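You operate a simulated robot arm through the tools that you are given. There is no shell and no other tool.

Carry out the task below with a simulated robot arm. There is one attempt and no reset: what you move stays moved.

JOB
Swap the sludged strainer in the BATH drawer for the clean one.
Fine: red one into the flat grey tub, yellow one seated in the steel ring, plug left in, drawer shut. Set down upright: what you pick out. Where these are worked on the way, their far stop is far enough and under half their travel is too little: drawer marked bath.
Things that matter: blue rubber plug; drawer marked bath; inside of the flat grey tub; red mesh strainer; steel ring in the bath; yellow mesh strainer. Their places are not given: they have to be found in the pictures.

The check looks at the end state, three seconds after you hand in, the way a careful person would. Anything else that was tipped, shoved, dropped, spilled or broken makes it a failure.

ROBOT AND FRAMES
A 6-joint arm with a fingered hand, fixed in place. Base frame: the origin is on the floor under the middle of its stand, x ahead of it, y to its left, z up. Readings come in mm, degrees, newtons and seconds.
With the tool pointing down near the work surface it reaches from about 360 to 820 mm from the base axis. Its first joint turns from -166.0 to 166.0 degrees. Payload 4 kg.
Tool frame: the origin (TCP) lies between the finger pads and is the grasp point; the fingertips stand 26 mm ahead of it; z points along the fingers, y is the line along which they close. The gripper opens to 132 mm; its body begins 73 mm behind the TCP. The gripper is a hand of 5 fingers: y runs from the thumb to the fingers, the wrist lies at [0, 0, -239] in the tool frame.
Orientation is told as [roll, pitch, yaw] about the base's x, y, z axes, in that order, counted from this pose: with the fingers straight down and closing along the base's y, the tool's x points along the base's -x, its y along +y and its z along -z.

CONTROLS
- The arm moves only by the tool jog_arm. Its argument "plan" is a list of rows, each a list of 6 numbers: the shift along the tool's x, y, z in m, then the turn, a rotation vector about the tool's x, y, z in degrees. In form: [[dx, dy, dz, ax, ay, az], ...]. A call has 1 to 20 rows; each row shifts and turns the commanded pose from where the row before left it, along the tool's axes as they then stand. Rows are played at 5 a second. More than 50 mm and 8.6 degrees between two rows, and nothing of the call is played. A pose out of reach is approached as far as the arm can. The call stops where the force on the tool passes 80 N (or 10 N more than at its start, if that is more) or the arm is blocked; 0.2 s more then pass. In this call time passes only in rows, and 0.2 s behind the last. It gives the time, the measured TCP pose, the force on the tool (base axes), the opening and the grip force at its end, in the units of the frame above (readings bear some noise), with the torque about the TCP (base axes, N m) and any sound that the robot's microphone picked up, and new pictures: "views" is both (left out), scene, wrist or none.
- Cameras (640 x 400 px; columns grow to the right, rows downward): "scene" is fixed at [221.6, 499.4, 1448.6]; the picture's right is [-0.02, -1.00, 0.00], its down [-0.98, 0.02, -0.22] and it looks along [0.22, -0.01, -0.98] (base axes); focal length 267 px, centre (320, 200). "wrist" rides on the gripper at [85, 2, -97] in the tool frame; the picture's right is [-0.02, 1.00, 0.00], its down [-0.75, -0.02, -0.66] and it looks along [-0.66, -0.01, 0.75] (tool axes); focal length 270 px, centre (320, 200).
- finger_targets(finger1, finger2, finger3, finger4, thumb_bend): sets how far each is bent, from 0 (flat) to 1 (curled in); at 0.3 the hand is open as for a grip, at 0.7 the pads meet at the TCP. One left out holds its place. A second passes; each finger stops where it meets its share of the squeeze, and holds until it gets a number again. It is the only way to open and close the hand. It gives what a move gives, with no picture; readings hold the bend of each and the force on the fingers (four entries, about 0 where the hand has none), thumb and palm.
- pixel_to_xyz(camera, pixels): there is no depth. For up to 12 entries [column, row, z] of the newest picture of that camera ("zoom" is the newest enlarged one), the place [x, y] in the base frame at which the ray of that pixel passes the height z, good to about 2 mm. The clock stands still meanwhile.
- inspect(camera, box): a new picture of the part [left, top, right, bottom] of that camera's present view, enlarged. The clock stands still meanwhile.
- hand_in(): hands the job in; it is judged then, once.

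Unless the task says otherwise, let go and move clear before handing in.

The tools are called after "Emit:" by a JSON object that holds its "op" and its "data". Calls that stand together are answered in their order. jog_arm: Moves the arm, as the interface text tells. Its arguments: {"type":"object","properties":{"plan":{"type":"array","items":{"type":"array","items":{"type":"number"}}},"views":{"type":"string","enum":["both","scene","wrist","none"]}},"required":["plan"]} The other tools are called the same way: finger_targets (finger1, finger2, finger3, finger4, thumb_bend) moves the fingers one by one; pixel_to_xyz (camera, pixels) gives the place at which the rays of pixels pass given heights; inspect (camera, box) takes an enlarged picture of a part of a camera's view; hand_in () hands the job in.

At the start:

```text
time_s: 0.0
tool_pos: [481.0, 261.3, 1016.8]
tcp_rot: [0.0, 0.0, 0.1]
wrist_force: [0.5, -0.2, -0.3]
ft_torque: [0.01, -0.01, 0.02]
grip_width: 131.8
grip_force: 0.0
shape: jaw
bend: [0.3, 0.3, 0.3, 0.3, 0.3]
finger forces: [0.0, 0.0, 0.1, 0.0, 0.1, 0.1]
```

scene: 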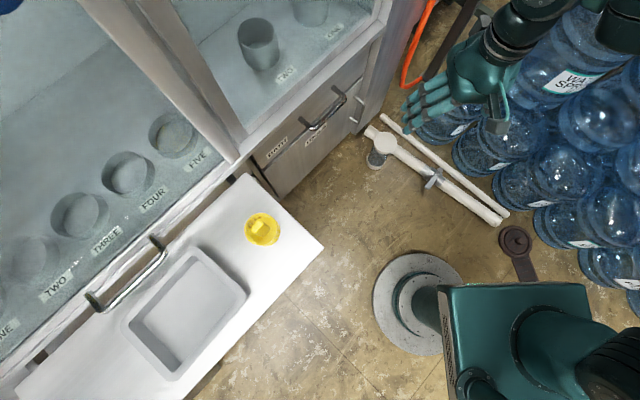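
wrist: 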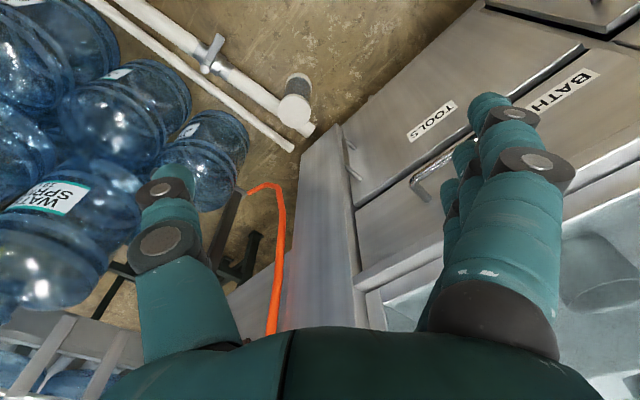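

The scene shows a yellow strainer near (262,230), a grey tub near (185,312), and drawers with handles near (325,110) and (125,275). I'll enlarge those regions before moving anything.

Emit:
{"op": "inspect", "data": {"camera": "scene", "box": [220, 40, 420, 220]}}

Emit:
{"op": "inspect", "data": {"camera": "scene", "box": [0, 160, 340, 400]}}

Emit:
{"op": "inspect", "data": {"camera": "wrist", "box": [300, 0, 640, 330]}}

```text
2.22 times, centred on (320, 130) of scene
```

zoom: 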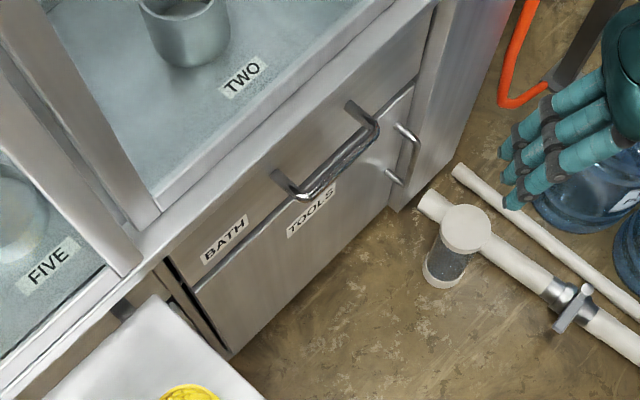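

```text
1.67 times, centred on (170, 280) of scene
```

zoom: 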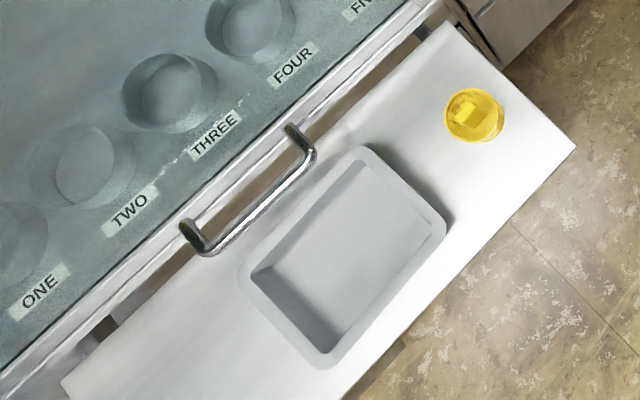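

```text
1.21 times, centred on (470, 165) of wrist
```

zoom: 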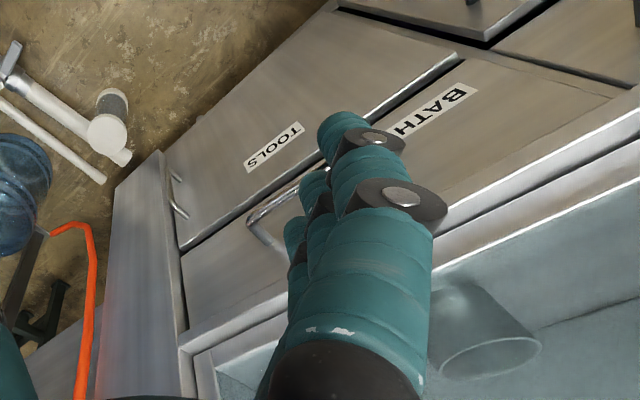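

The BATH label sits at scene (277,148) and wrist (562,90), and the TOOLS label at scene (316,135) and wrist (432,120). I'll triangulate these from both cameras to get heights.

Emit:
{"op": "pixel_to_xyz", "data": {"camera": "scene", "pixels": [[277, 148, 400], [277, 148, 500], [277, 148, 600], [277, 148, 700], [316, 135, 400], [316, 135, 500], [316, 135, 600], [316, 135, 700], [262, 230, 600], [262, 230, 700], [262, 230, 800], [262, 230, 500]]}}

Emit:
{"op": "pixel_to_xyz", "data": {"camera": "wrist", "pixels": [[562, 90, 400], [562, 90, 500], [562, 90, 600], [562, 90, 700], [432, 120, 400], [432, 120, 500], [432, 120, 600], [432, 120, 700], [420, 190, 500], [420, 190, 600], [420, 190, 700], [420, 190, 800]]}}

```text
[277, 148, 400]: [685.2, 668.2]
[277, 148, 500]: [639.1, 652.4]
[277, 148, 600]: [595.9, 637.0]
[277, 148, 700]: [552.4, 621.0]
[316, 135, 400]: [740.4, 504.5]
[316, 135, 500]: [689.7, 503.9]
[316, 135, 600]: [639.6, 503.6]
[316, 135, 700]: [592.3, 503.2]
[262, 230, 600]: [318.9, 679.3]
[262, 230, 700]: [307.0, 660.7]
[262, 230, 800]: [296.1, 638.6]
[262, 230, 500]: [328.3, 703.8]
```

```text
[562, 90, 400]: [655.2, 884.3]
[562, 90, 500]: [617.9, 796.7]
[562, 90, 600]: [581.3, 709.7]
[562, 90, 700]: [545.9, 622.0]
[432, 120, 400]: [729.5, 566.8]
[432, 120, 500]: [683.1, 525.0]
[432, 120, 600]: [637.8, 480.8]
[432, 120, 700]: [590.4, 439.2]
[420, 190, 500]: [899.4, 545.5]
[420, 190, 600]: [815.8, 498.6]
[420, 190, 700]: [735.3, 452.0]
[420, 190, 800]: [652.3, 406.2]
```

The two rays put BATH near (552,621,700) and TOOLS near (664,504,548), so the drawer front faces the robot at about 45°. I'll now triangulate the handle ends (scene (307,123) and (343,94), wrist (412,182)) and the second handle.

Emit:
{"op": "pixel_to_xyz", "data": {"camera": "scene", "pixels": [[313, 128, 650], [313, 128, 700], [313, 128, 750], [345, 98, 650], [345, 98, 700], [345, 98, 750], [301, 123, 650], [301, 123, 700], [301, 123, 750], [334, 88, 650], [334, 88, 700], [334, 88, 750]]}}

Emit:
{"op": "pixel_to_xyz", "data": {"camera": "wrist", "pixels": [[412, 182, 650], [412, 182, 700], [412, 182, 750], [430, 200, 650], [430, 200, 700], [430, 200, 750]]}}

Emit:
{"op": "inspect", "data": {"camera": "wrist", "box": [380, 60, 540, 220]}}

Emit:
{"op": "inspect", "data": {"camera": "scene", "box": [290, 70, 370, 150]}}

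```text
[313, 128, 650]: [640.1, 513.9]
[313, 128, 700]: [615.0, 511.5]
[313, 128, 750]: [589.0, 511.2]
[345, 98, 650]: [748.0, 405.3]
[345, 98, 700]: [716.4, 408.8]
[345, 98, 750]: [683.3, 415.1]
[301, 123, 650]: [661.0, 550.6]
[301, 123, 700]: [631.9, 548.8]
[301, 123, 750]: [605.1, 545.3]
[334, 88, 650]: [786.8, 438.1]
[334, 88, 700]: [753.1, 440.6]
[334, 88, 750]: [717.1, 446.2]
```

```text
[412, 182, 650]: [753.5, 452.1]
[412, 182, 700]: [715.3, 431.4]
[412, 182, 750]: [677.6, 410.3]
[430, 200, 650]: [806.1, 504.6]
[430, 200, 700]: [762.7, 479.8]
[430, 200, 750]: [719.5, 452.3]
```

```text
2.50 times, centred on (460, 140) of wrist
```

zoom: 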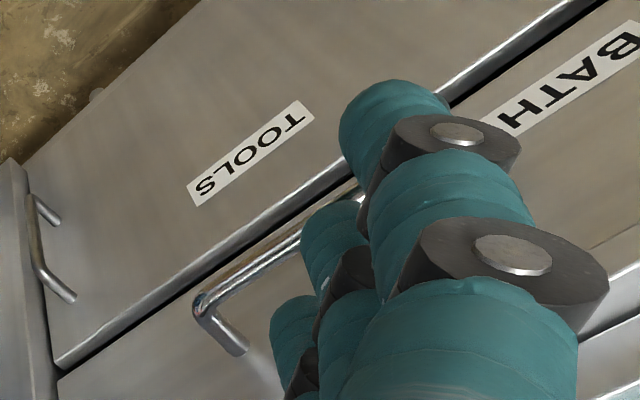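

```text
5.00 times, centred on (330, 110) of scene
```

zoom: 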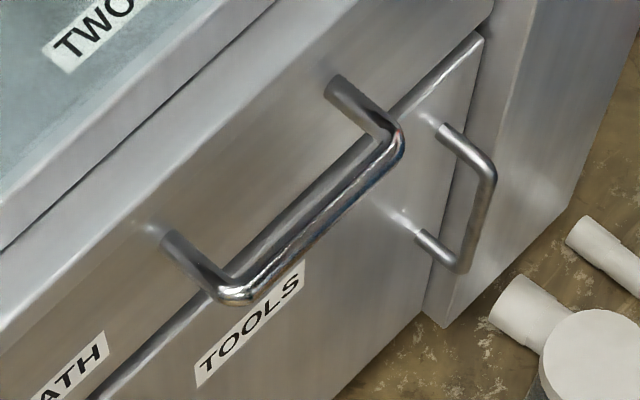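

The handle corners come out near (685,414,745) and (591,511,745), with the bar standing about 47 mm off the face. I'll move back and turn the hand by +90° so the wrist camera can look over the shelf with the yellow strainer and the tub.

Emit:
{"op": "jog_arm", "data": {"plan": [[0.045, 0.01, 0, 0, 0, 0], [0.045, 0.01, 0, 0, 0, 0], [0.045, 0.01, 0, 0, 0, 0], [0.045, 0.01, 0, 0, 0, 0], [0, 0, 0, 0, 0, -8.2], [0, 0, 0, 0, 0, -8.2], [0, 0, 0, 0, 0, -8.2], [0, 0, 0, 0, 0, -8.2], [0, 0, 0, 0, 0, -8.2], [0, 0, 0, 0, 0, -8.2], [0, 0, 0, 0, 0, -8.2], [0, 0, 0, 0, 0, -8.2], [0, 0, 0, 0, 0, -8.2], [0, 0, 0, 0, 0, -8.2], [0, 0, 0, 0, 0, -8.0]], "views": "both"}}

```text
time_s: 3.2
tool_pos: [301.1, 301.3, 1017.0]
tcp_rot: [0.0, 0.0, 90.2]
wrist_force: [-0.1, -0.1, -0.7]
ft_torque: [0.0, -0.01, 0.03]
grip_width: 131.5
grip_force: 0.2
shape: jaw
bend: [0.3, 0.3, 0.3, 0.3, 0.3]
finger forces: [0.0, 0.0, 0.1, 0.0, 0.1, 0.1]
```

scene: 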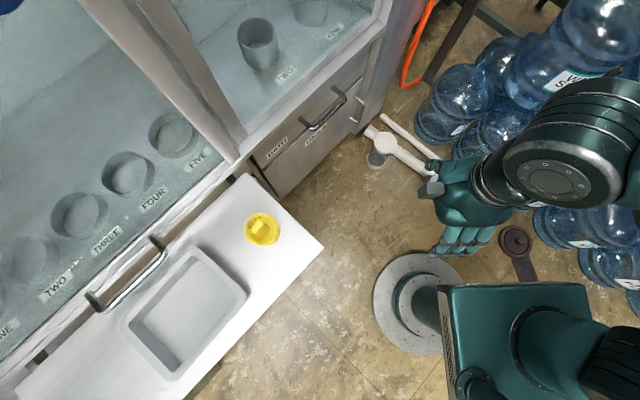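
wrist: 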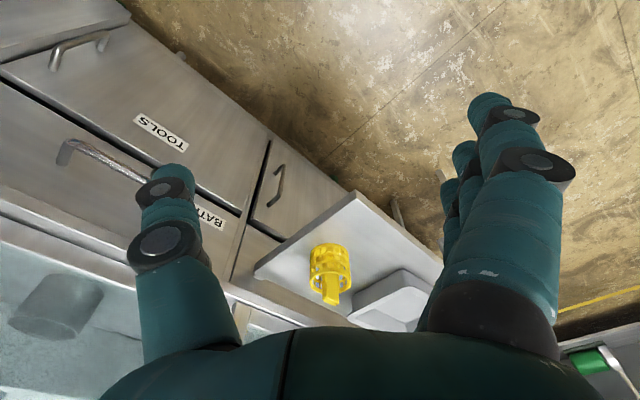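

The wrist view now shows the yellow strainer at (330,270) with a stem on top, beside the tub. I'll enlarge both views to read its shape.

Emit:
{"op": "inspect", "data": {"camera": "wrist", "box": [270, 200, 430, 340]}}

Emit:
{"op": "inspect", "data": {"camera": "scene", "box": [222, 190, 302, 270]}}

Emit:
{"op": "inspect", "data": {"camera": "wrist", "box": [0, 20, 260, 240]}}

```text
2.86 times, centred on (350, 270) of wrist
```

zoom: 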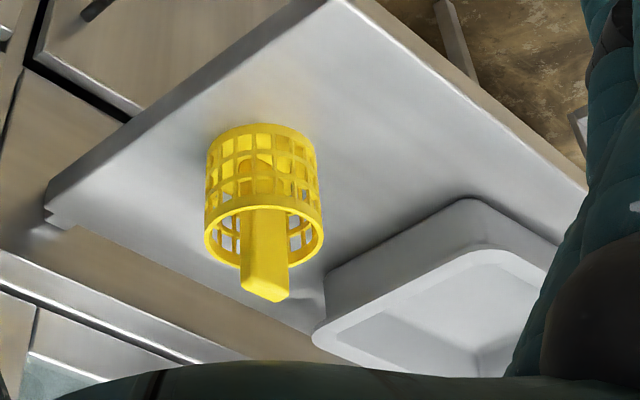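

```text
5.00 times, centred on (262, 230) of scene
```

zoom: 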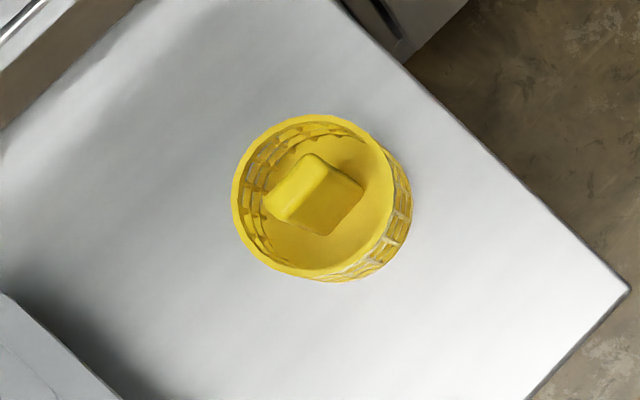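

```text
1.82 times, centred on (130, 130) of wrist
```

zoom: 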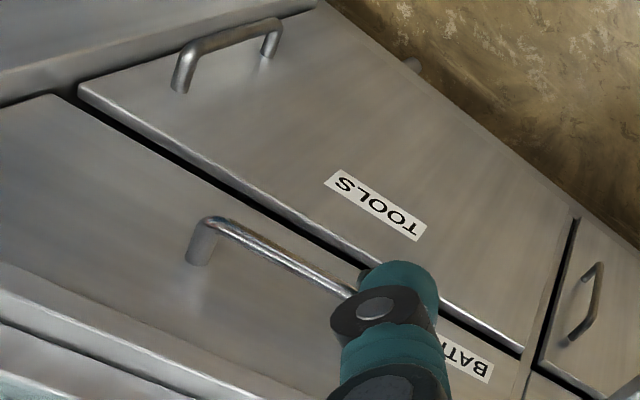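

I'll triangulate the strainer's post top and rim and the shelf corners from both cameras.

Emit:
{"op": "pixel_to_xyz", "data": {"camera": "scene", "pixels": [[324, 248, 500], [324, 248, 600], [324, 248, 700], [247, 173, 500], [247, 173, 600], [247, 173, 700], [260.6, 229, 600], [260.6, 229, 700], [260.6, 229, 800], [257.6, 227, 600], [257.6, 227, 700], [257.6, 227, 800]]}}

Emit:
{"op": "pixel_to_xyz", "data": {"camera": "wrist", "pixels": [[357, 192, 500], [357, 192, 600], [357, 192, 700], [255, 270, 500], [255, 270, 600], [255, 270, 700], [330.3, 281, 600], [330.3, 281, 700], [330.3, 281, 800], [330.7, 297, 600], [330.7, 297, 700], [330.7, 297, 800]]}}

Emit:
{"op": "inspect", "data": {"camera": "scene", "box": [246, 214, 278, 246]}}

Emit:
{"op": "inspect", "data": {"camera": "wrist", "box": [300, 230, 364, 310]}}

```text
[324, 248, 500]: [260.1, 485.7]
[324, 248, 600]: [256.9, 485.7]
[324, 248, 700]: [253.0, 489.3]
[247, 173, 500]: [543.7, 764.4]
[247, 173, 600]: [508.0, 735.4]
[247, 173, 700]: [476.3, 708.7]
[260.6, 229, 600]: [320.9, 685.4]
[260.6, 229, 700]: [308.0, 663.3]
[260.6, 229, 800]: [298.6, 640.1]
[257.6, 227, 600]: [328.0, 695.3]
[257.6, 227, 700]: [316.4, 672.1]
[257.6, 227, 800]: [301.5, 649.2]
```

```text
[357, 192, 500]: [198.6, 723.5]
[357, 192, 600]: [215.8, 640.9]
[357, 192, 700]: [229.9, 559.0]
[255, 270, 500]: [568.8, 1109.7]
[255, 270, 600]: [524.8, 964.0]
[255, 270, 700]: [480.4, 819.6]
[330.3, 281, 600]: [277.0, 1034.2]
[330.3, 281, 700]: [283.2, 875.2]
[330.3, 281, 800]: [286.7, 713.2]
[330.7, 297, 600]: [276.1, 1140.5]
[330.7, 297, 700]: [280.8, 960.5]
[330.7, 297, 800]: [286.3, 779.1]
```

```text
12.50 times, centred on (262, 230) of scene
```

zoom: 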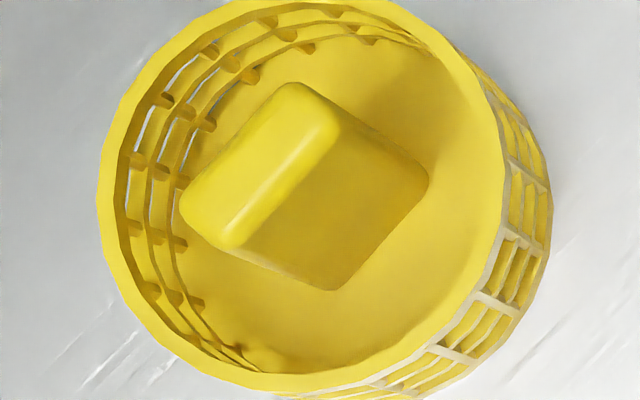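

```text
5.00 times, centred on (332, 270) of wrist
```

zoom: 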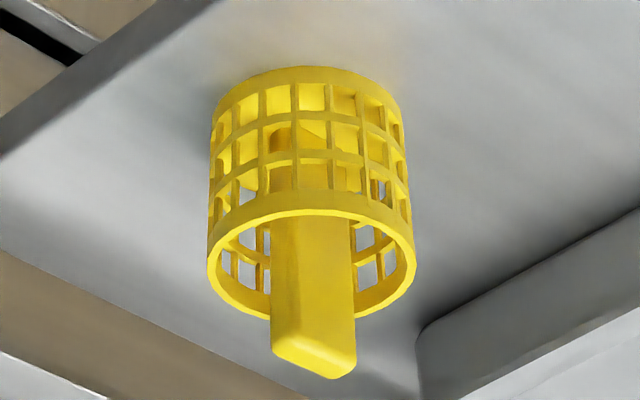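

The shelf top comes out at about z 790, the strainer rim at about z 852 (centre ~(293,628)) and its post top at about z 882. Next I'll check how high the cabinet rim stands above the drawer front, so the hand clears it.

Emit:
{"op": "pixel_to_xyz", "data": {"camera": "scene", "pixels": [[266, 119, 750], [266, 119, 800], [266, 119, 850], [321, 70, 750], [321, 70, 800], [321, 70, 850], [299, 118, 700], [299, 118, 750], [333, 87, 750], [300, 140, 650], [300, 140, 700], [266, 108, 850]]}}

Emit:
{"op": "inspect", "data": {"camera": "scene", "box": [220, 0, 420, 190]}}

Emit:
{"op": "inspect", "data": {"camera": "wrist", "box": [0, 100, 270, 380]}}

```text
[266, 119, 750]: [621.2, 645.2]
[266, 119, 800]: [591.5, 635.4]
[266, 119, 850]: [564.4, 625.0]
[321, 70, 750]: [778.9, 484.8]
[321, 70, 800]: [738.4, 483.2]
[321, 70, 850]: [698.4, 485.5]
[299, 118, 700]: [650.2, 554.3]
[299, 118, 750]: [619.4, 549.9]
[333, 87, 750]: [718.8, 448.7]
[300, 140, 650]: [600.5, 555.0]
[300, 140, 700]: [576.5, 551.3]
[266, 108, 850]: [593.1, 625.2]
```

```text
2.11 times, centred on (320, 95) of scene
```

zoom: 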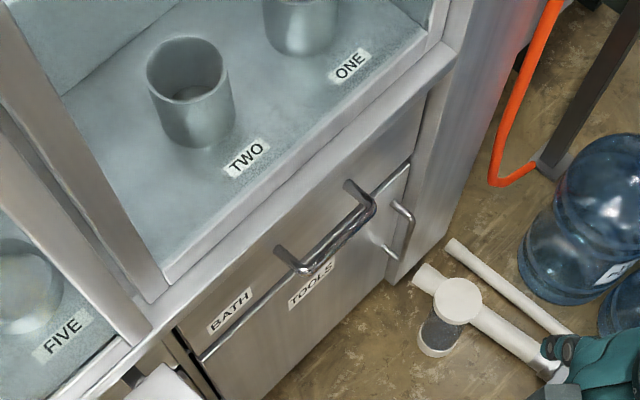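

```text
1.43 times, centred on (135, 240) of wrist
```

zoom: 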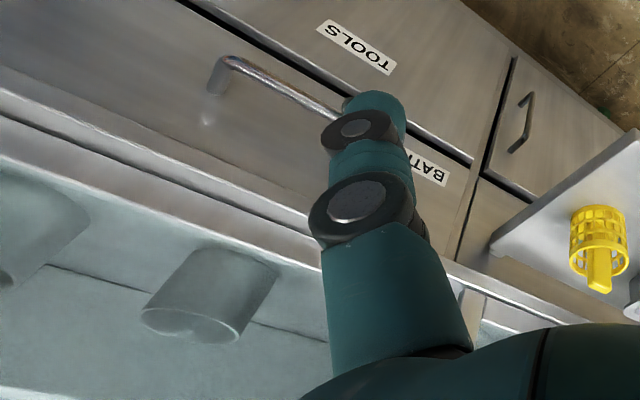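

The drawer panel runs from about z 650 to z 870, with a hood above it, so I'll hook the bar with the fingers while the palm stays outboard of the face. First I turn the hand to yaw −46°, so the fingers close along the drawer's pull direction, and move toward the handle while still high.

Emit:
{"op": "jog_arm", "data": {"plan": [[0, 0, 0, 0, 0, 8.51], [0, 0, 0, 0, 0, 8.51], [0, 0, 0, 0, 0, 8.51], [0, 0, 0, 0, 0, 8.51], [0, 0, 0, 0, 0, 8.51], [0, 0, 0, 0, 0, 8.51], [0, 0, 0, 0, 0, 8.51], [0, 0, 0, 0, 0, 8.51], [0, 0, 0, 0, 0, 8.51], [0, 0, 0, 0, 0, 8.51], [0, 0, 0, 0, 0, 8.51], [0, 0, 0, 0, 0, 8.51], [0, 0, 0, 0, 0, 8.51], [0, 0, 0, 0, 0, 8.51], [0, 0, 0, 0, 0, 8.51], [0, 0, 0, 0, 0, 8.51], [-0.0225, 0.0425, 0, 0, 0, 0], [-0.0225, 0.0425, 0, 0, 0, 0], [-0.0225, 0.0425, 0, 0, 0, 0]], "views": "both"}}

```text
time_s: 7.2
tool_pos: [438.2, 341.9, 1015.4]
tcp_rot: [0.1, 0.1, -46.2]
wrist_force: [-0.1, 0.6, 0.2]
ft_torque: [0.01, -0.03, -0.02]
grip_width: 132.0
grip_force: 0.1
shape: jaw
bend: [0.3, 0.3, 0.3, 0.3, 0.3]
finger forces: [0.0, 0.0, 0.0, 0.0, 0.0, 0.1]
```

scene: 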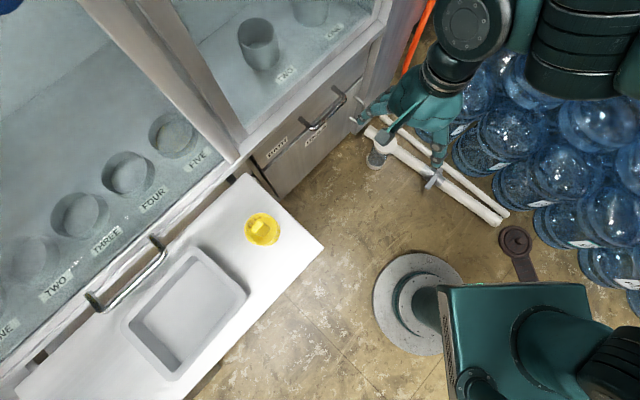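
wrist: 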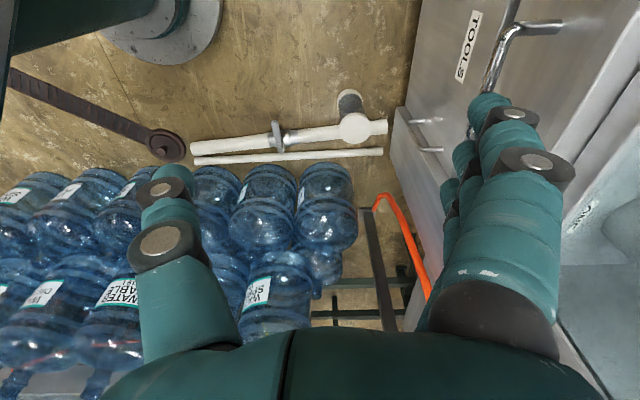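

The view now looks along the drawer front, with the handle's near corner at wrist (508,30) and its post reaching the face at (560,26). I'll check the bar's position with this view.

Emit:
{"op": "pixel_to_xyz", "data": {"camera": "wrist", "pixels": [[510, 30, 700], [510, 30, 745], [510, 30, 780], [562, 26, 700], [562, 26, 745], [562, 26, 780], [484, 90, 745], [484, 90, 700]]}}

Emit:
{"op": "inspect", "data": {"camera": "wrist", "box": [380, 0, 640, 200]}}

Emit:
{"op": "inspect", "data": {"camera": "scene", "box": [290, 40, 490, 190]}}

```text
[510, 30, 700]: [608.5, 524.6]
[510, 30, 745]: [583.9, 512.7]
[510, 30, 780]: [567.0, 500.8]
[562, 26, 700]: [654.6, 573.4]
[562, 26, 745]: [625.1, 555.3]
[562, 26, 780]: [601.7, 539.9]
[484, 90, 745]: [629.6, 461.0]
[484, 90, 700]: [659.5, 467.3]
```

```text
2.00 times, centred on (510, 100) of wrist
```

zoom: 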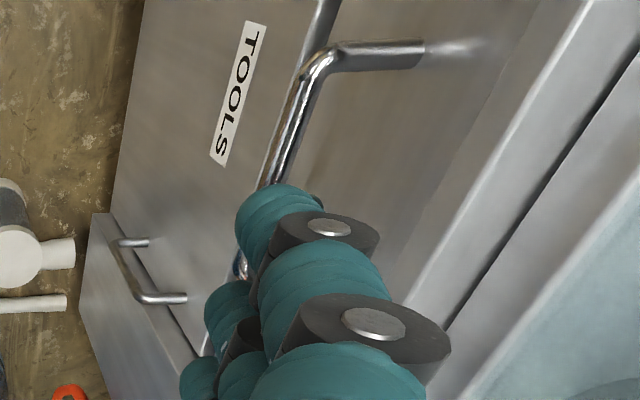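

```text
2.67 times, centred on (390, 115) of scene
```

zoom: 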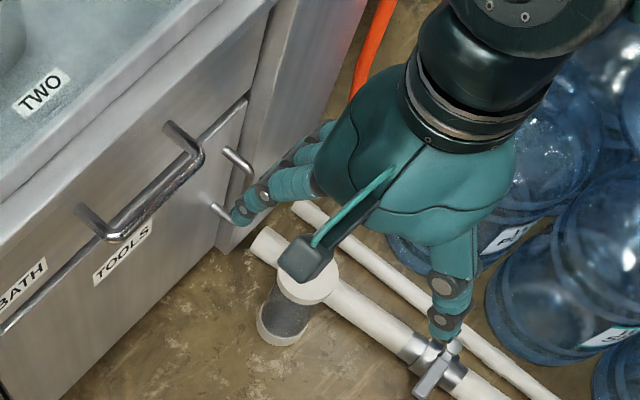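

Both views agree: bar at about r = 779 mm along the pull direction and z 745, posts about 143 mm apart, face at about r = 830. I'll move in front of the bar and come down to z≈850, staying outboard.

Emit:
{"op": "jog_arm", "data": {"plan": [[-0.0125, 0.0343, 0, 0, 0, 0], [-0.0125, 0.0343, 0, 0, 0, 0], [-0.0125, 0.0343, 0, 0, 0, 0], [-0.0125, 0.0343, 0, 0, 0, 0], [0, 0, 0.041, 0, 0, 0], [0, 0, 0.041, 0, 0, 0], [0, 0, 0.041, 0, 0, 0], [0, 0, 0.041, 0, 0, 0]], "views": "both"}}

```text
time_s: 9.0
tool_pos: [574.7, 398.5, 853.1]
tcp_rot: [0.1, 0.0, -46.2]
wrist_force: [0.7, -0.4, 1.0]
ft_torque: [-0.02, 0.0, -0.02]
grip_width: 132.1
grip_force: 0.0
shape: jaw
bend: [0.3, 0.3, 0.3, 0.3, 0.3]
finger forces: [0.0, 0.0, 0.1, 0.0, 0.1, 0.0]
```

scene: 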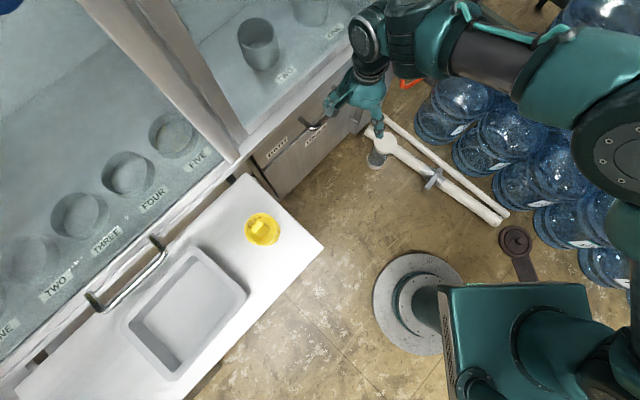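
wrist: 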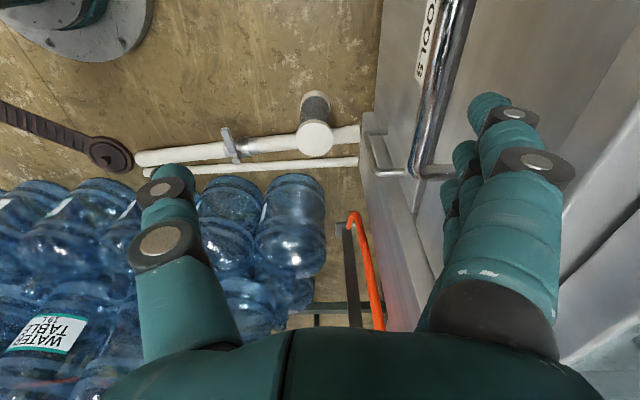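

The wrist view shows the bar running from (470,0) to (415,175), just outboard of the fingertips. I'll enlarge to judge the gap before coming down.

Emit:
{"op": "inspect", "data": {"camera": "wrist", "box": [360, 0, 640, 250]}}

Emit:
{"op": "inspect", "data": {"camera": "scene", "box": [280, 30, 420, 160]}}

Emit:
{"op": "pixel_to_xyz", "data": {"camera": "wrist", "pixels": [[462, 20, 745], [440, 80, 745], [418, 165, 745], [470, 170, 745]]}}

```text
1.60 times, centred on (500, 125) of wrist
```

zoom: 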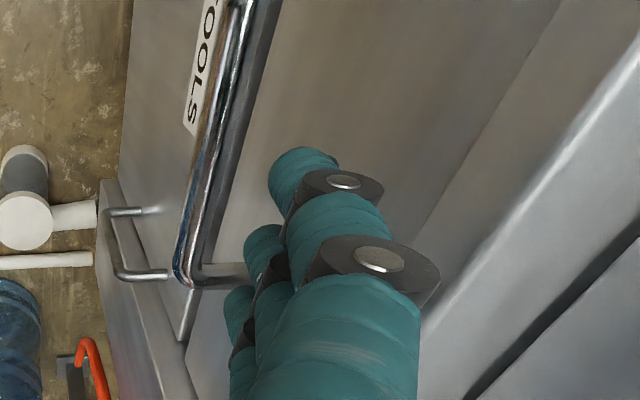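

```text
3.08 times, centred on (350, 95) of scene
```

zoom: 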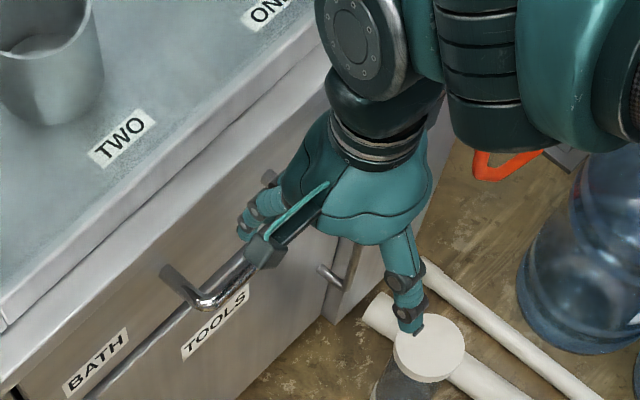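

```text
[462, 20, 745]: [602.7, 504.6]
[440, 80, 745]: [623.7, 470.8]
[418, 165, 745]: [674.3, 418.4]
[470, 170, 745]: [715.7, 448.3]
```

The readings put the bar at r≈777 and z≈745, and my fingers are centred on it lengthwise. I'll lower so the tips sit just above the bar, then shift inward so they're above the gap, and look.

Emit:
{"op": "jog_arm", "data": {"plan": [[0, 0, 0.028, 0, 0, 0], [0, 0, 0.028, 0, 0, 0], [0.002, 0.018, 0, 0, 0, 0], [0.002, 0.018, 0, 0, 0, 0], [0, 0, 0, 0, 0, 0]], "views": "both"}}

Emit:
{"op": "inspect", "data": {"camera": "wrist", "box": [360, 0, 640, 250]}}

Emit:
{"op": "inspect", "data": {"camera": "scene", "box": [280, 30, 420, 160]}}

```text
time_s: 10.2
tool_pos: [597.2, 427.2, 796.2]
tcp_rot: [0.0, 0.0, -46.1]
wrist_force: [-0.7, 0.2, -0.4]
ft_torque: [-0.04, -0.01, -0.02]
grip_width: 131.5
grip_force: 0.1
shape: jaw
bend: [0.3, 0.3, 0.3, 0.3, 0.3]
finger forces: [0.0, 0.0, 0.1, 0.0, 0.1, 0.0]
```

scene: 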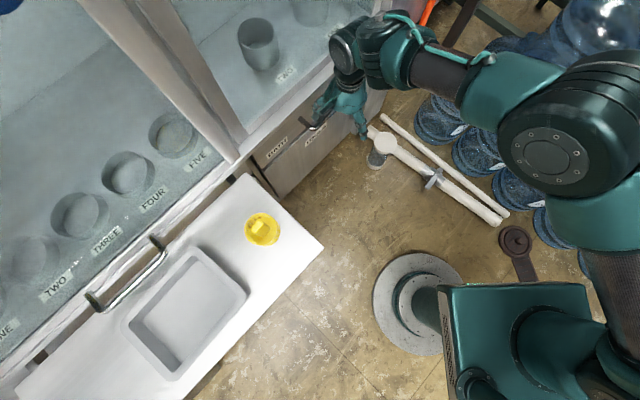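
wrist: 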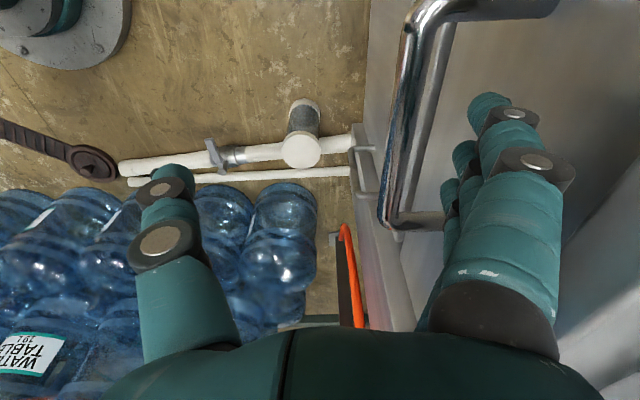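

```text
1.60 times, centred on (500, 125) of wrist
```

zoom: 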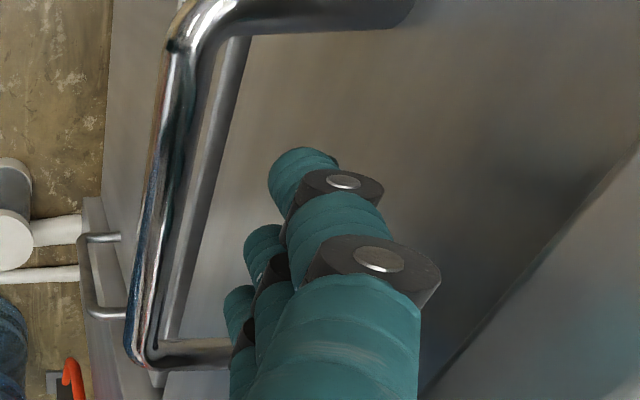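

```text
3.08 times, centred on (350, 95) of scene
```

zoom: 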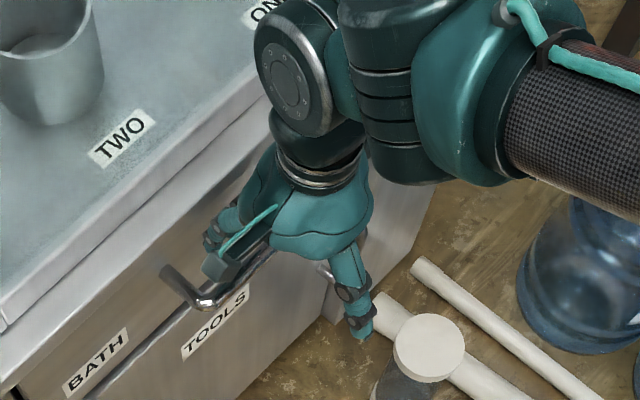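

The fingertips (wrist (490,110)) lie on the face side of the bar (centre ~(412,85)), consistent with about 11 mm clearance on each side. I'll lower 56 mm into the gap.

Emit:
{"op": "jog_arm", "data": {"plan": [[0, 0, 0.014, 0, 0, 0], [0, 0, 0.014, 0, 0, 0], [0, 0, 0.014, 0, 0, 0], [0, 0, 0.014, 0, 0, 0], [0, 0, 0, 0, 0, 0]], "views": "both"}}

Emit:
{"op": "inspect", "data": {"camera": "wrist", "box": [360, 0, 640, 250]}}

```text
time_s: 11.4
tool_pos: [596.8, 428.2, 741.1]
tcp_rot: [0.0, 0.0, -46.1]
wrist_force: [0.1, -0.4, -0.8]
ft_torque: [-0.04, 0.0, 0.02]
grip_width: 131.8
grip_force: 0.1
shape: jaw
bend: [0.3, 0.3, 0.3, 0.3, 0.3]
finger forces: [0.1, 0.0, 0.0, 0.0, 0.1, 0.1]
```

scene: 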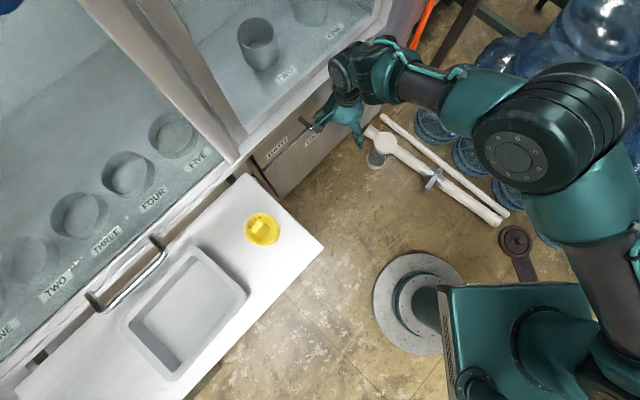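
wrist: 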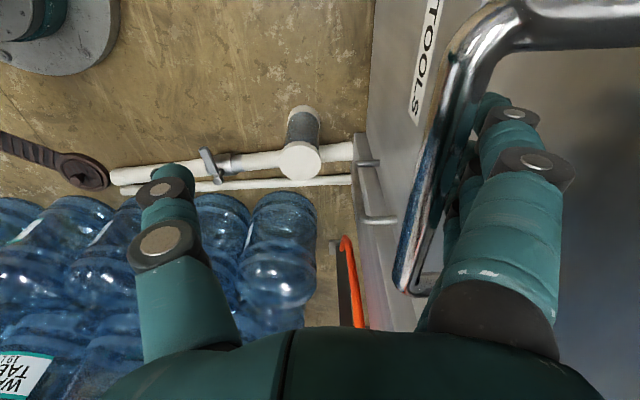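

```text
1.60 times, centred on (500, 125) of wrist
```

zoom: 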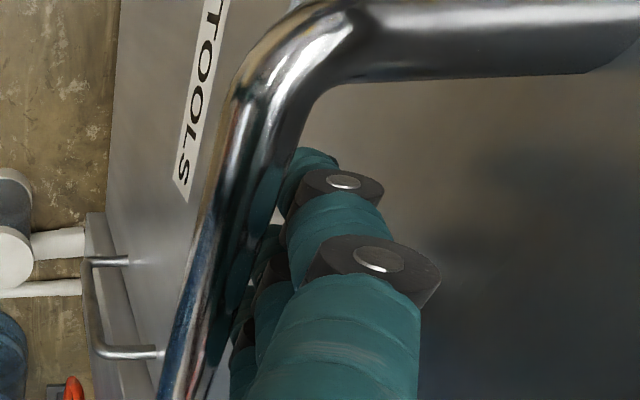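

The bar now sits in front of the fingertips (wrist zoom (270,180)), so the fingers are hooked behind it with no contact force. I'll pull straight back gently along −y.

Emit:
{"op": "jog_arm", "data": {"plan": [[0, -0.01, 0, 0, 0, 0], [0, -0.01, 0, 0, 0, 0], [0, -0.01, 0, 0, 0, 0], [0, -0.01, 0, 0, 0, 0], [0, -0.012, 0, 0, 0, 0], [0, -0.012, 0, 0, 0, 0], [0, -0.012, 0, 0, 0, 0], [0, -0.012, 0, 0, 0, 0]], "views": "both"}}

```text
time_s: 13.2
tool_pos: [531.5, 366.8, 741.9]
tcp_rot: [0.0, 0.1, -46.1]
wrist_force: [1.4, 0.0, 1.1]
ft_torque: [0.06, -0.05, -0.02]
grip_width: 131.9
grip_force: 0.0
shape: jaw
bend: [0.3, 0.29, 0.29, 0.29, 0.3]
finger forces: [0.0, 0.1, 0.5, 0.9, 0.0, 0.0]
```

scene: 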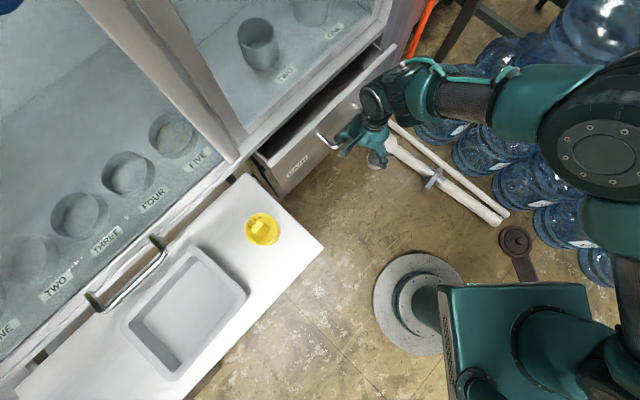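
wrist: 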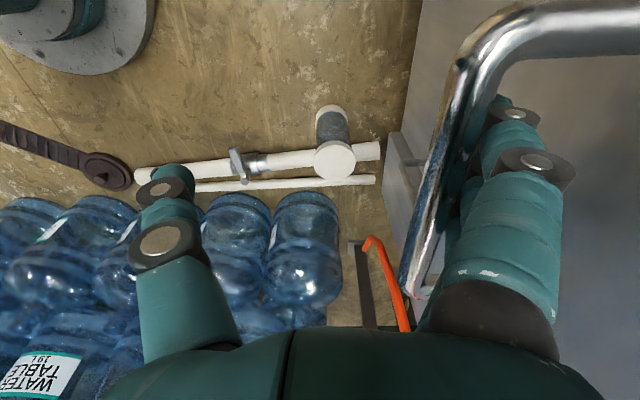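

The drawer is opening easily, about 77 mm so far, with the bar resting on the fingers at about 1 N. I'll keep pulling toward its far stop.

Emit:
{"op": "jog_arm", "data": {"plan": [[0, -0.012, 0, 0, 0, 0], [0, -0.012, 0, 0, 0, 0], [0, -0.012, 0, 0, 0, 0], [0, -0.012, 0, 0, 0, 0], [0, -0.012, 0, 0, 0, 0], [0, -0.012, 0, 0, 0, 0], [0, -0.012, 0, 0, 0, 0], [0, -0.012, 0, 0, 0, 0], [0, -0.012, 0, 0, 0, 0], [0, -0.012, 0, 0, 0, 0]], "views": "both"}}

```text
time_s: 15.4
tool_pos: [446.9, 281.7, 739.9]
tcp_rot: [-0.2, 0.0, -46.0]
wrist_force: [0.6, 0.5, 0.9]
ft_torque: [0.02, -0.05, -0.03]
grip_width: 132.0
grip_force: 0.1
shape: jaw
bend: [0.3, 0.3, 0.29, 0.29, 0.3]
finger forces: [0.1, 0.1, 0.3, 0.7, 0.1, 0.0]
```

scene: 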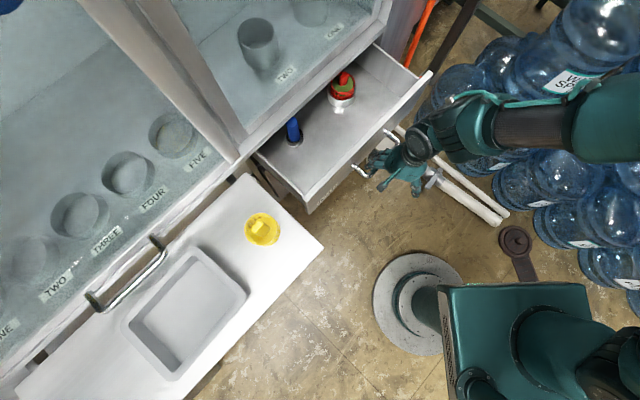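
wrist: 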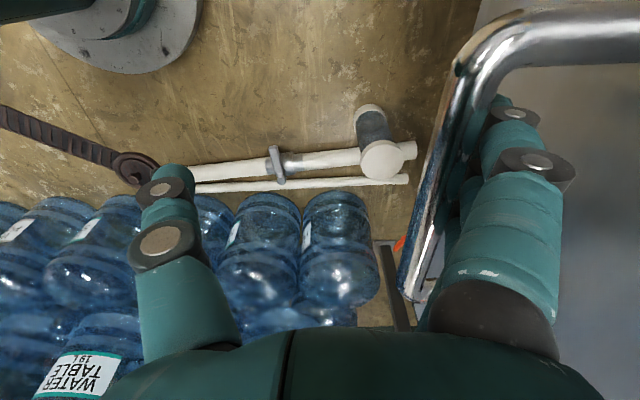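

The red strainer (scene (342,92)) and blue plug (scene (292,130)) are now visible in the bath, and the drawer is about 195 mm out. I'll pull further, more slowly, to reach the stop gently.

Emit:
{"op": "jog_arm", "data": {"plan": [[0, -0.01, 0, 0, 0, 0], [0, -0.01, 0, 0, 0, 0], [0, -0.01, 0, 0, 0, 0], [0, -0.01, 0, 0, 0, 0], [0, -0.008, 0, 0, 0, 0], [0, -0.008, 0, 0, 0, 0]], "views": "both"}}

```text
time_s: 16.8
tool_pos: [407.1, 244.6, 739.8]
tcp_rot: [0.0, 0.1, -46.3]
wrist_force: [1.8, 1.0, 2.4]
ft_torque: [0.04, -0.07, -0.03]
grip_width: 132.0
grip_force: 0.2
shape: jaw
bend: [0.3, 0.29, 0.29, 0.29, 0.3]
finger forces: [0.2, 0.5, 0.8, 1.2, 0.0, 0.0]
```

scene: 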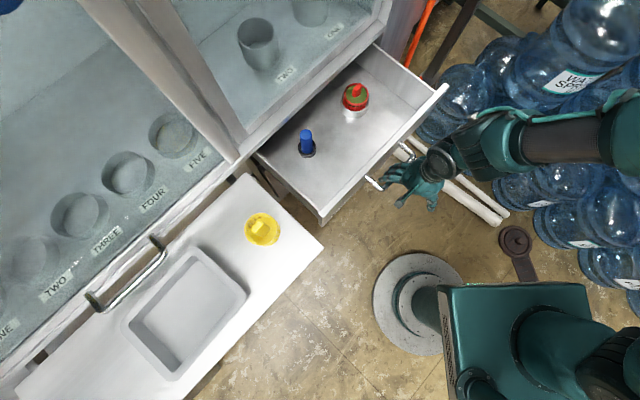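
wrist: 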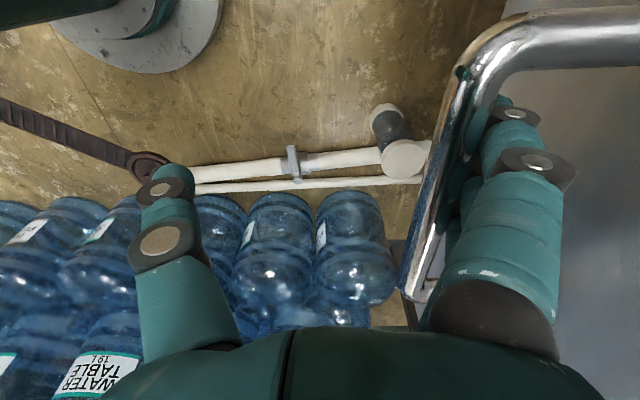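

The drawer is about 250 mm out and both objects are well exposed. I'll enlarge the view of the inside before deciding whether to pull more.

Emit:
{"op": "inspect", "data": {"camera": "scene", "box": [250, 50, 450, 220]}}

Emit:
{"op": "inspect", "data": {"camera": "scene", "box": [325, 70, 385, 130]}}

Emit:
{"op": "inspect", "data": {"camera": "scene", "box": [280, 110, 340, 170]}}

```text
2.35 times, centred on (350, 135) of scene
```

zoom: 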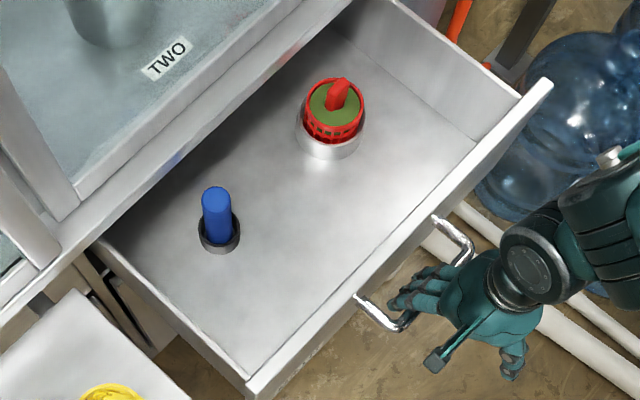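

```text
6.67 times, centred on (355, 100) of scene
```

zoom: 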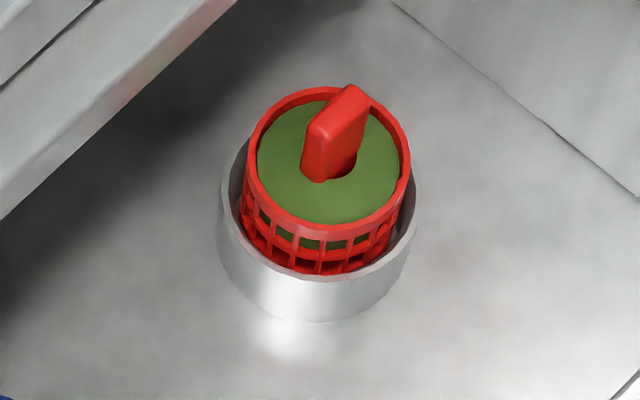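

```text
6.67 times, centred on (310, 140) of scene
```

zoom: 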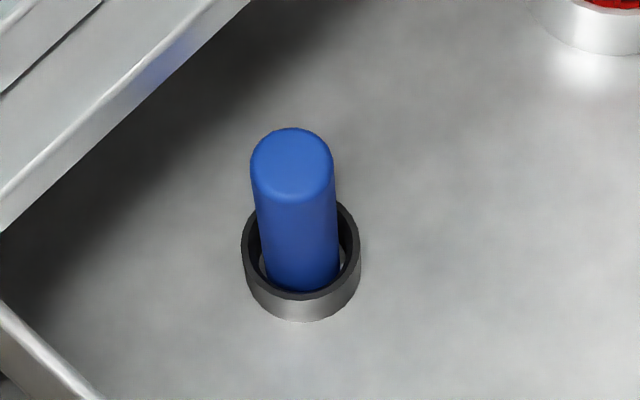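

The red strainer stands in the steel ring with its tab up, at roughly r≈776, which is only ~55 mm from the hood plane. I want more room, so I'll keep pulling in small steps toward the stop.

Emit:
{"op": "jog_arm", "data": {"plan": [[0, -0.007, 0, 0, 0, 0], [0, -0.007, 0, 0, 0, 0], [0, -0.007, 0, 0, 0, 0], [0, -0.007, 0, 0, 0, 0], [0, -0.007, 0, 0, 0, 0], [0, -0.007, 0, 0, 0, 0]], "views": "scene"}}

```text
time_s: 18.2
tool_pos: [374.3, 215.1, 738.9]
tcp_rot: [-0.1, 0.0, -46.0]
wrist_force: [2.7, 0.3, 0.6]
ft_torque: [0.01, -0.01, -0.04]
grip_width: 131.5
grip_force: 0.0
shape: jaw
bend: [0.3, 0.29, 0.29, 0.29, 0.3]
finger forces: [0.2, 0.2, 0.6, 1.1, 0.0, 0.1]
```

scene: 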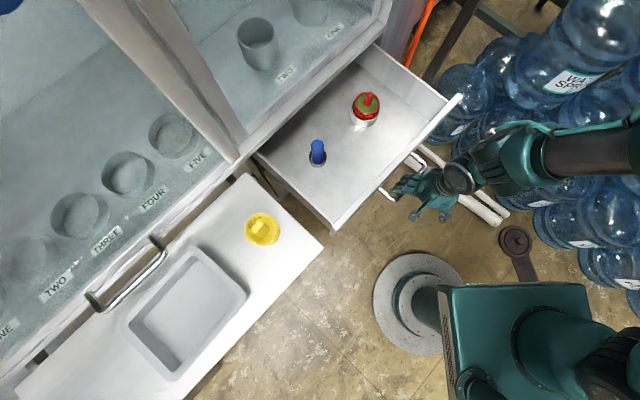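

The strainer is now about 100 mm clear of the hood plane and the pull force is still small. I'll take about 30 mm more, which my reach still allows.

Emit:
{"op": "jog_arm", "data": {"plan": [[0, -0.007, 0, 0, 0, 0], [0, -0.007, 0, 0, 0, 0], [0, -0.007, 0, 0, 0, 0], [0, -0.007, 0, 0, 0, 0], [0, 0, 0, 0, 0, 0]], "views": "both"}}

```text
time_s: 19.4
tool_pos: [353.8, 195.0, 740.2]
tcp_rot: [0.2, -0.1, -46.2]
wrist_force: [6.0, 4.5, -0.2]
ft_torque: [-0.05, 0.05, 0.0]
grip_width: 132.1
grip_force: 0.1
shape: jaw
bend: [0.29, 0.29, 0.28, 0.28, 0.3]
finger forces: [1.0, 1.4, 1.9, 2.3, 0.0, 0.0]
```

scene: 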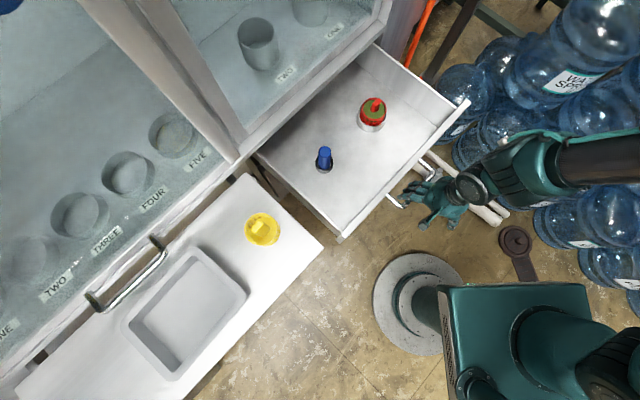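
wrist: 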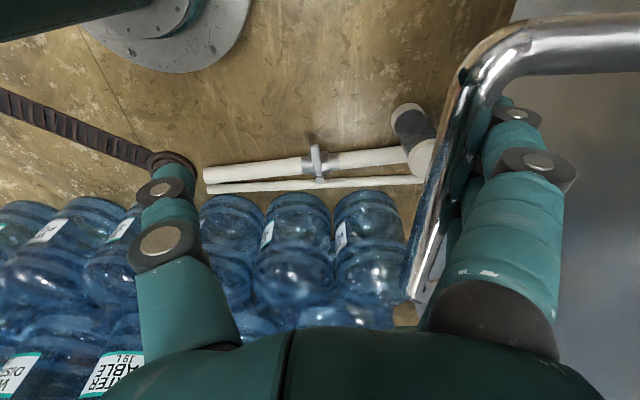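

The force has risen to about 7 N, so the drawer seems to be at its stop, roughly 320 mm out. I'll relax off the bar by 9 mm and lift straight up, clear of the handle.

Emit:
{"op": "jog_arm", "data": {"plan": [[0, 0.005, 0, 0, 0, 0], [0, 0.005, 0, 0, 0, 0], [0, 0, -0.02, 0, 0, 0], [0, 0, -0.03, 0, 0, 0], [0, 0, -0.04, 0, 0, 0], [0, 0, -0.045, 0, 0, 0], [0, 0, -0.045, 0, 0, 0], [0, 0, -0.045, 0, 0, 0], [0, 0, -0.045, 0, 0, 0]], "views": "both"}}

```text
time_s: 21.4
tool_pos: [361.8, 203.9, 1011.1]
tcp_rot: [-0.1, 0.0, -46.1]
wrist_force: [0.2, -0.1, 0.7]
ft_torque: [0.0, 0.0, -0.01]
grip_width: 131.8
grip_force: 0.1
shape: jaw
bend: [0.3, 0.3, 0.3, 0.3, 0.3]
finger forces: [0.0, 0.0, 0.0, 0.0, 0.0, 0.1]
```

scene: 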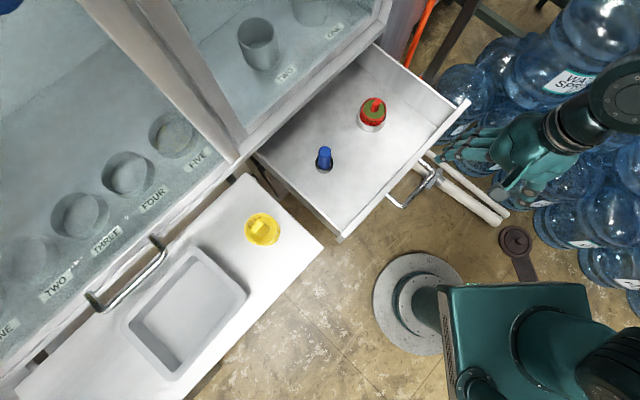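
wrist: 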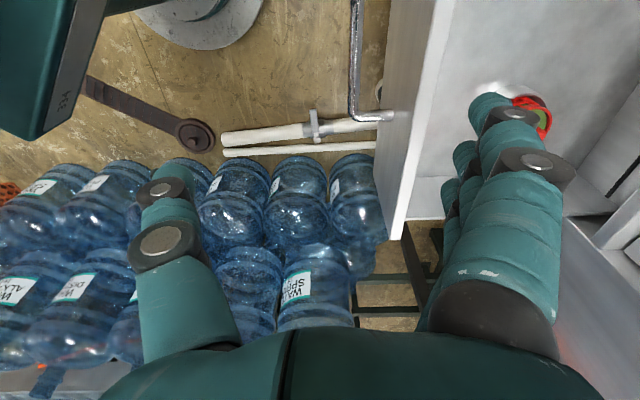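

Hand is clear and the drawer stayed open. The red strainer is hidden behind the fingers in the wrist view, so I'll slide over toward the drawer's left to see it in the middle.

Emit:
{"op": "jog_arm", "data": {"plan": [[0.021, 0.042, 0, 0, 0, 0], [0.021, 0.042, 0, 0, 0, 0], [0.021, 0.042, 0, 0, 0, 0], [0.021, 0.042, 0, 0, 0, 0], [0.021, 0.042, 0, 0, 0, 0]], "views": "both"}}

Emit:
{"op": "inspect", "data": {"camera": "scene", "box": [340, 80, 400, 140]}}

Emit:
{"op": "inspect", "data": {"camera": "scene", "box": [250, 50, 490, 250]}}

```text
time_s: 22.6
tool_pos: [441.8, 424.4, 1013.1]
tcp_rot: [0.0, 0.0, -46.0]
wrist_force: [-0.4, 0.2, 0.3]
ft_torque: [0.01, 0.02, 0.04]
grip_width: 132.0
grip_force: 0.1
shape: jaw
bend: [0.3, 0.3, 0.3, 0.3, 0.3]
finger forces: [0.1, 0.0, 0.1, 0.1, 0.1, 0.0]
```

scene: 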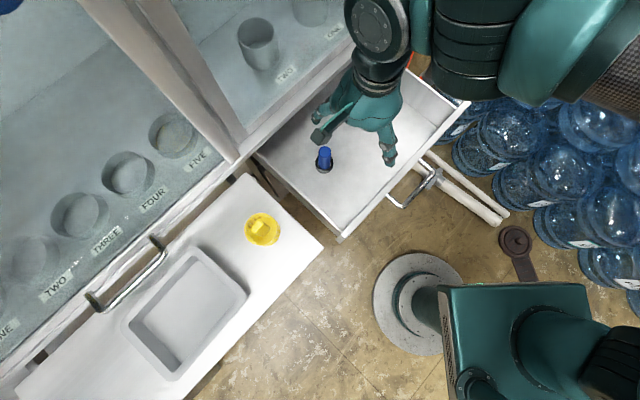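
wrist: 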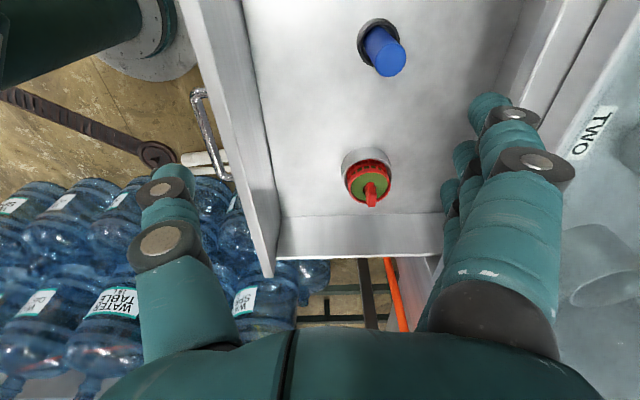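

```text
6.67 times, centred on (370, 110) of scene
```

zoom: 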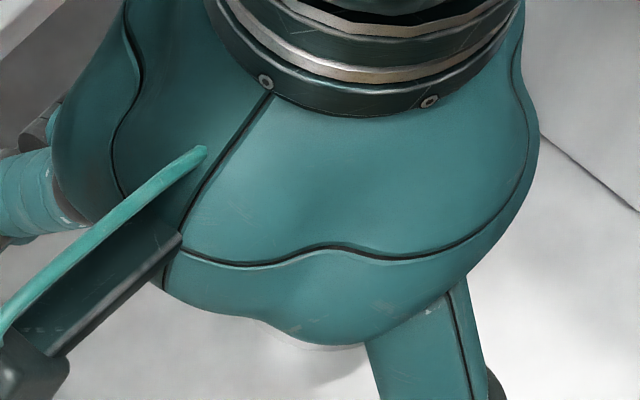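

```text
2.00 times, centred on (370, 150) of scene
```

zoom: 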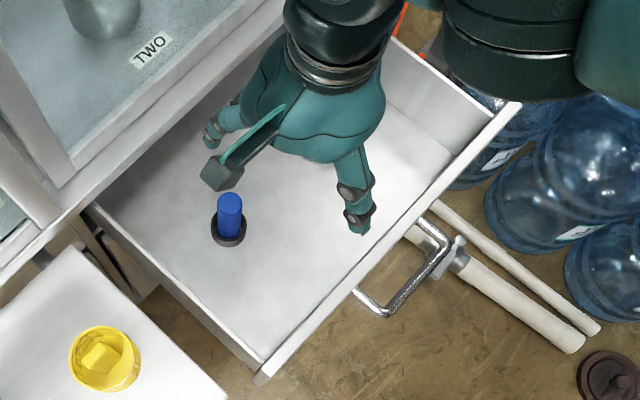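

The wrist view now shows the red strainer in the ring at (368,178) and the plug at (382,50). I'll enlarge them to read the tab's orientation.

Emit:
{"op": "inspect", "data": {"camera": "wrist", "box": [328, 140, 408, 220]}}

Emit:
{"op": "inspect", "data": {"camera": "wrist", "box": [170, 0, 470, 290]}}

```text
5.00 times, centred on (368, 180) of wrist
```

zoom: 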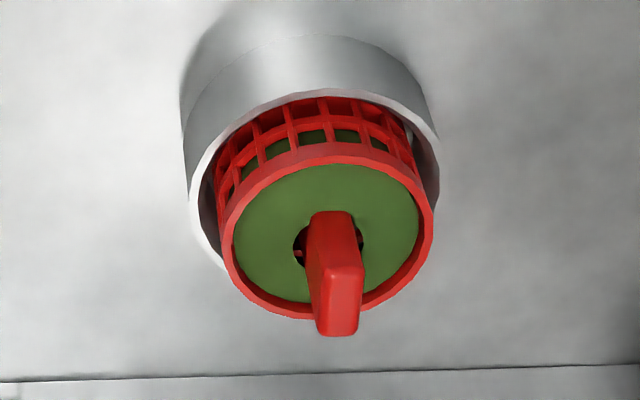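

```text
1.38 times, centred on (320, 145) of wrist
```

zoom: 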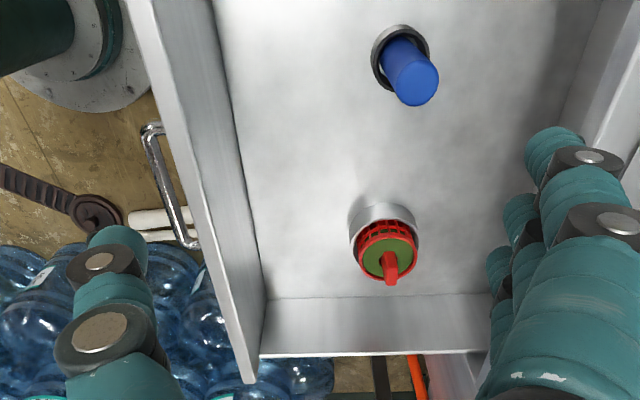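

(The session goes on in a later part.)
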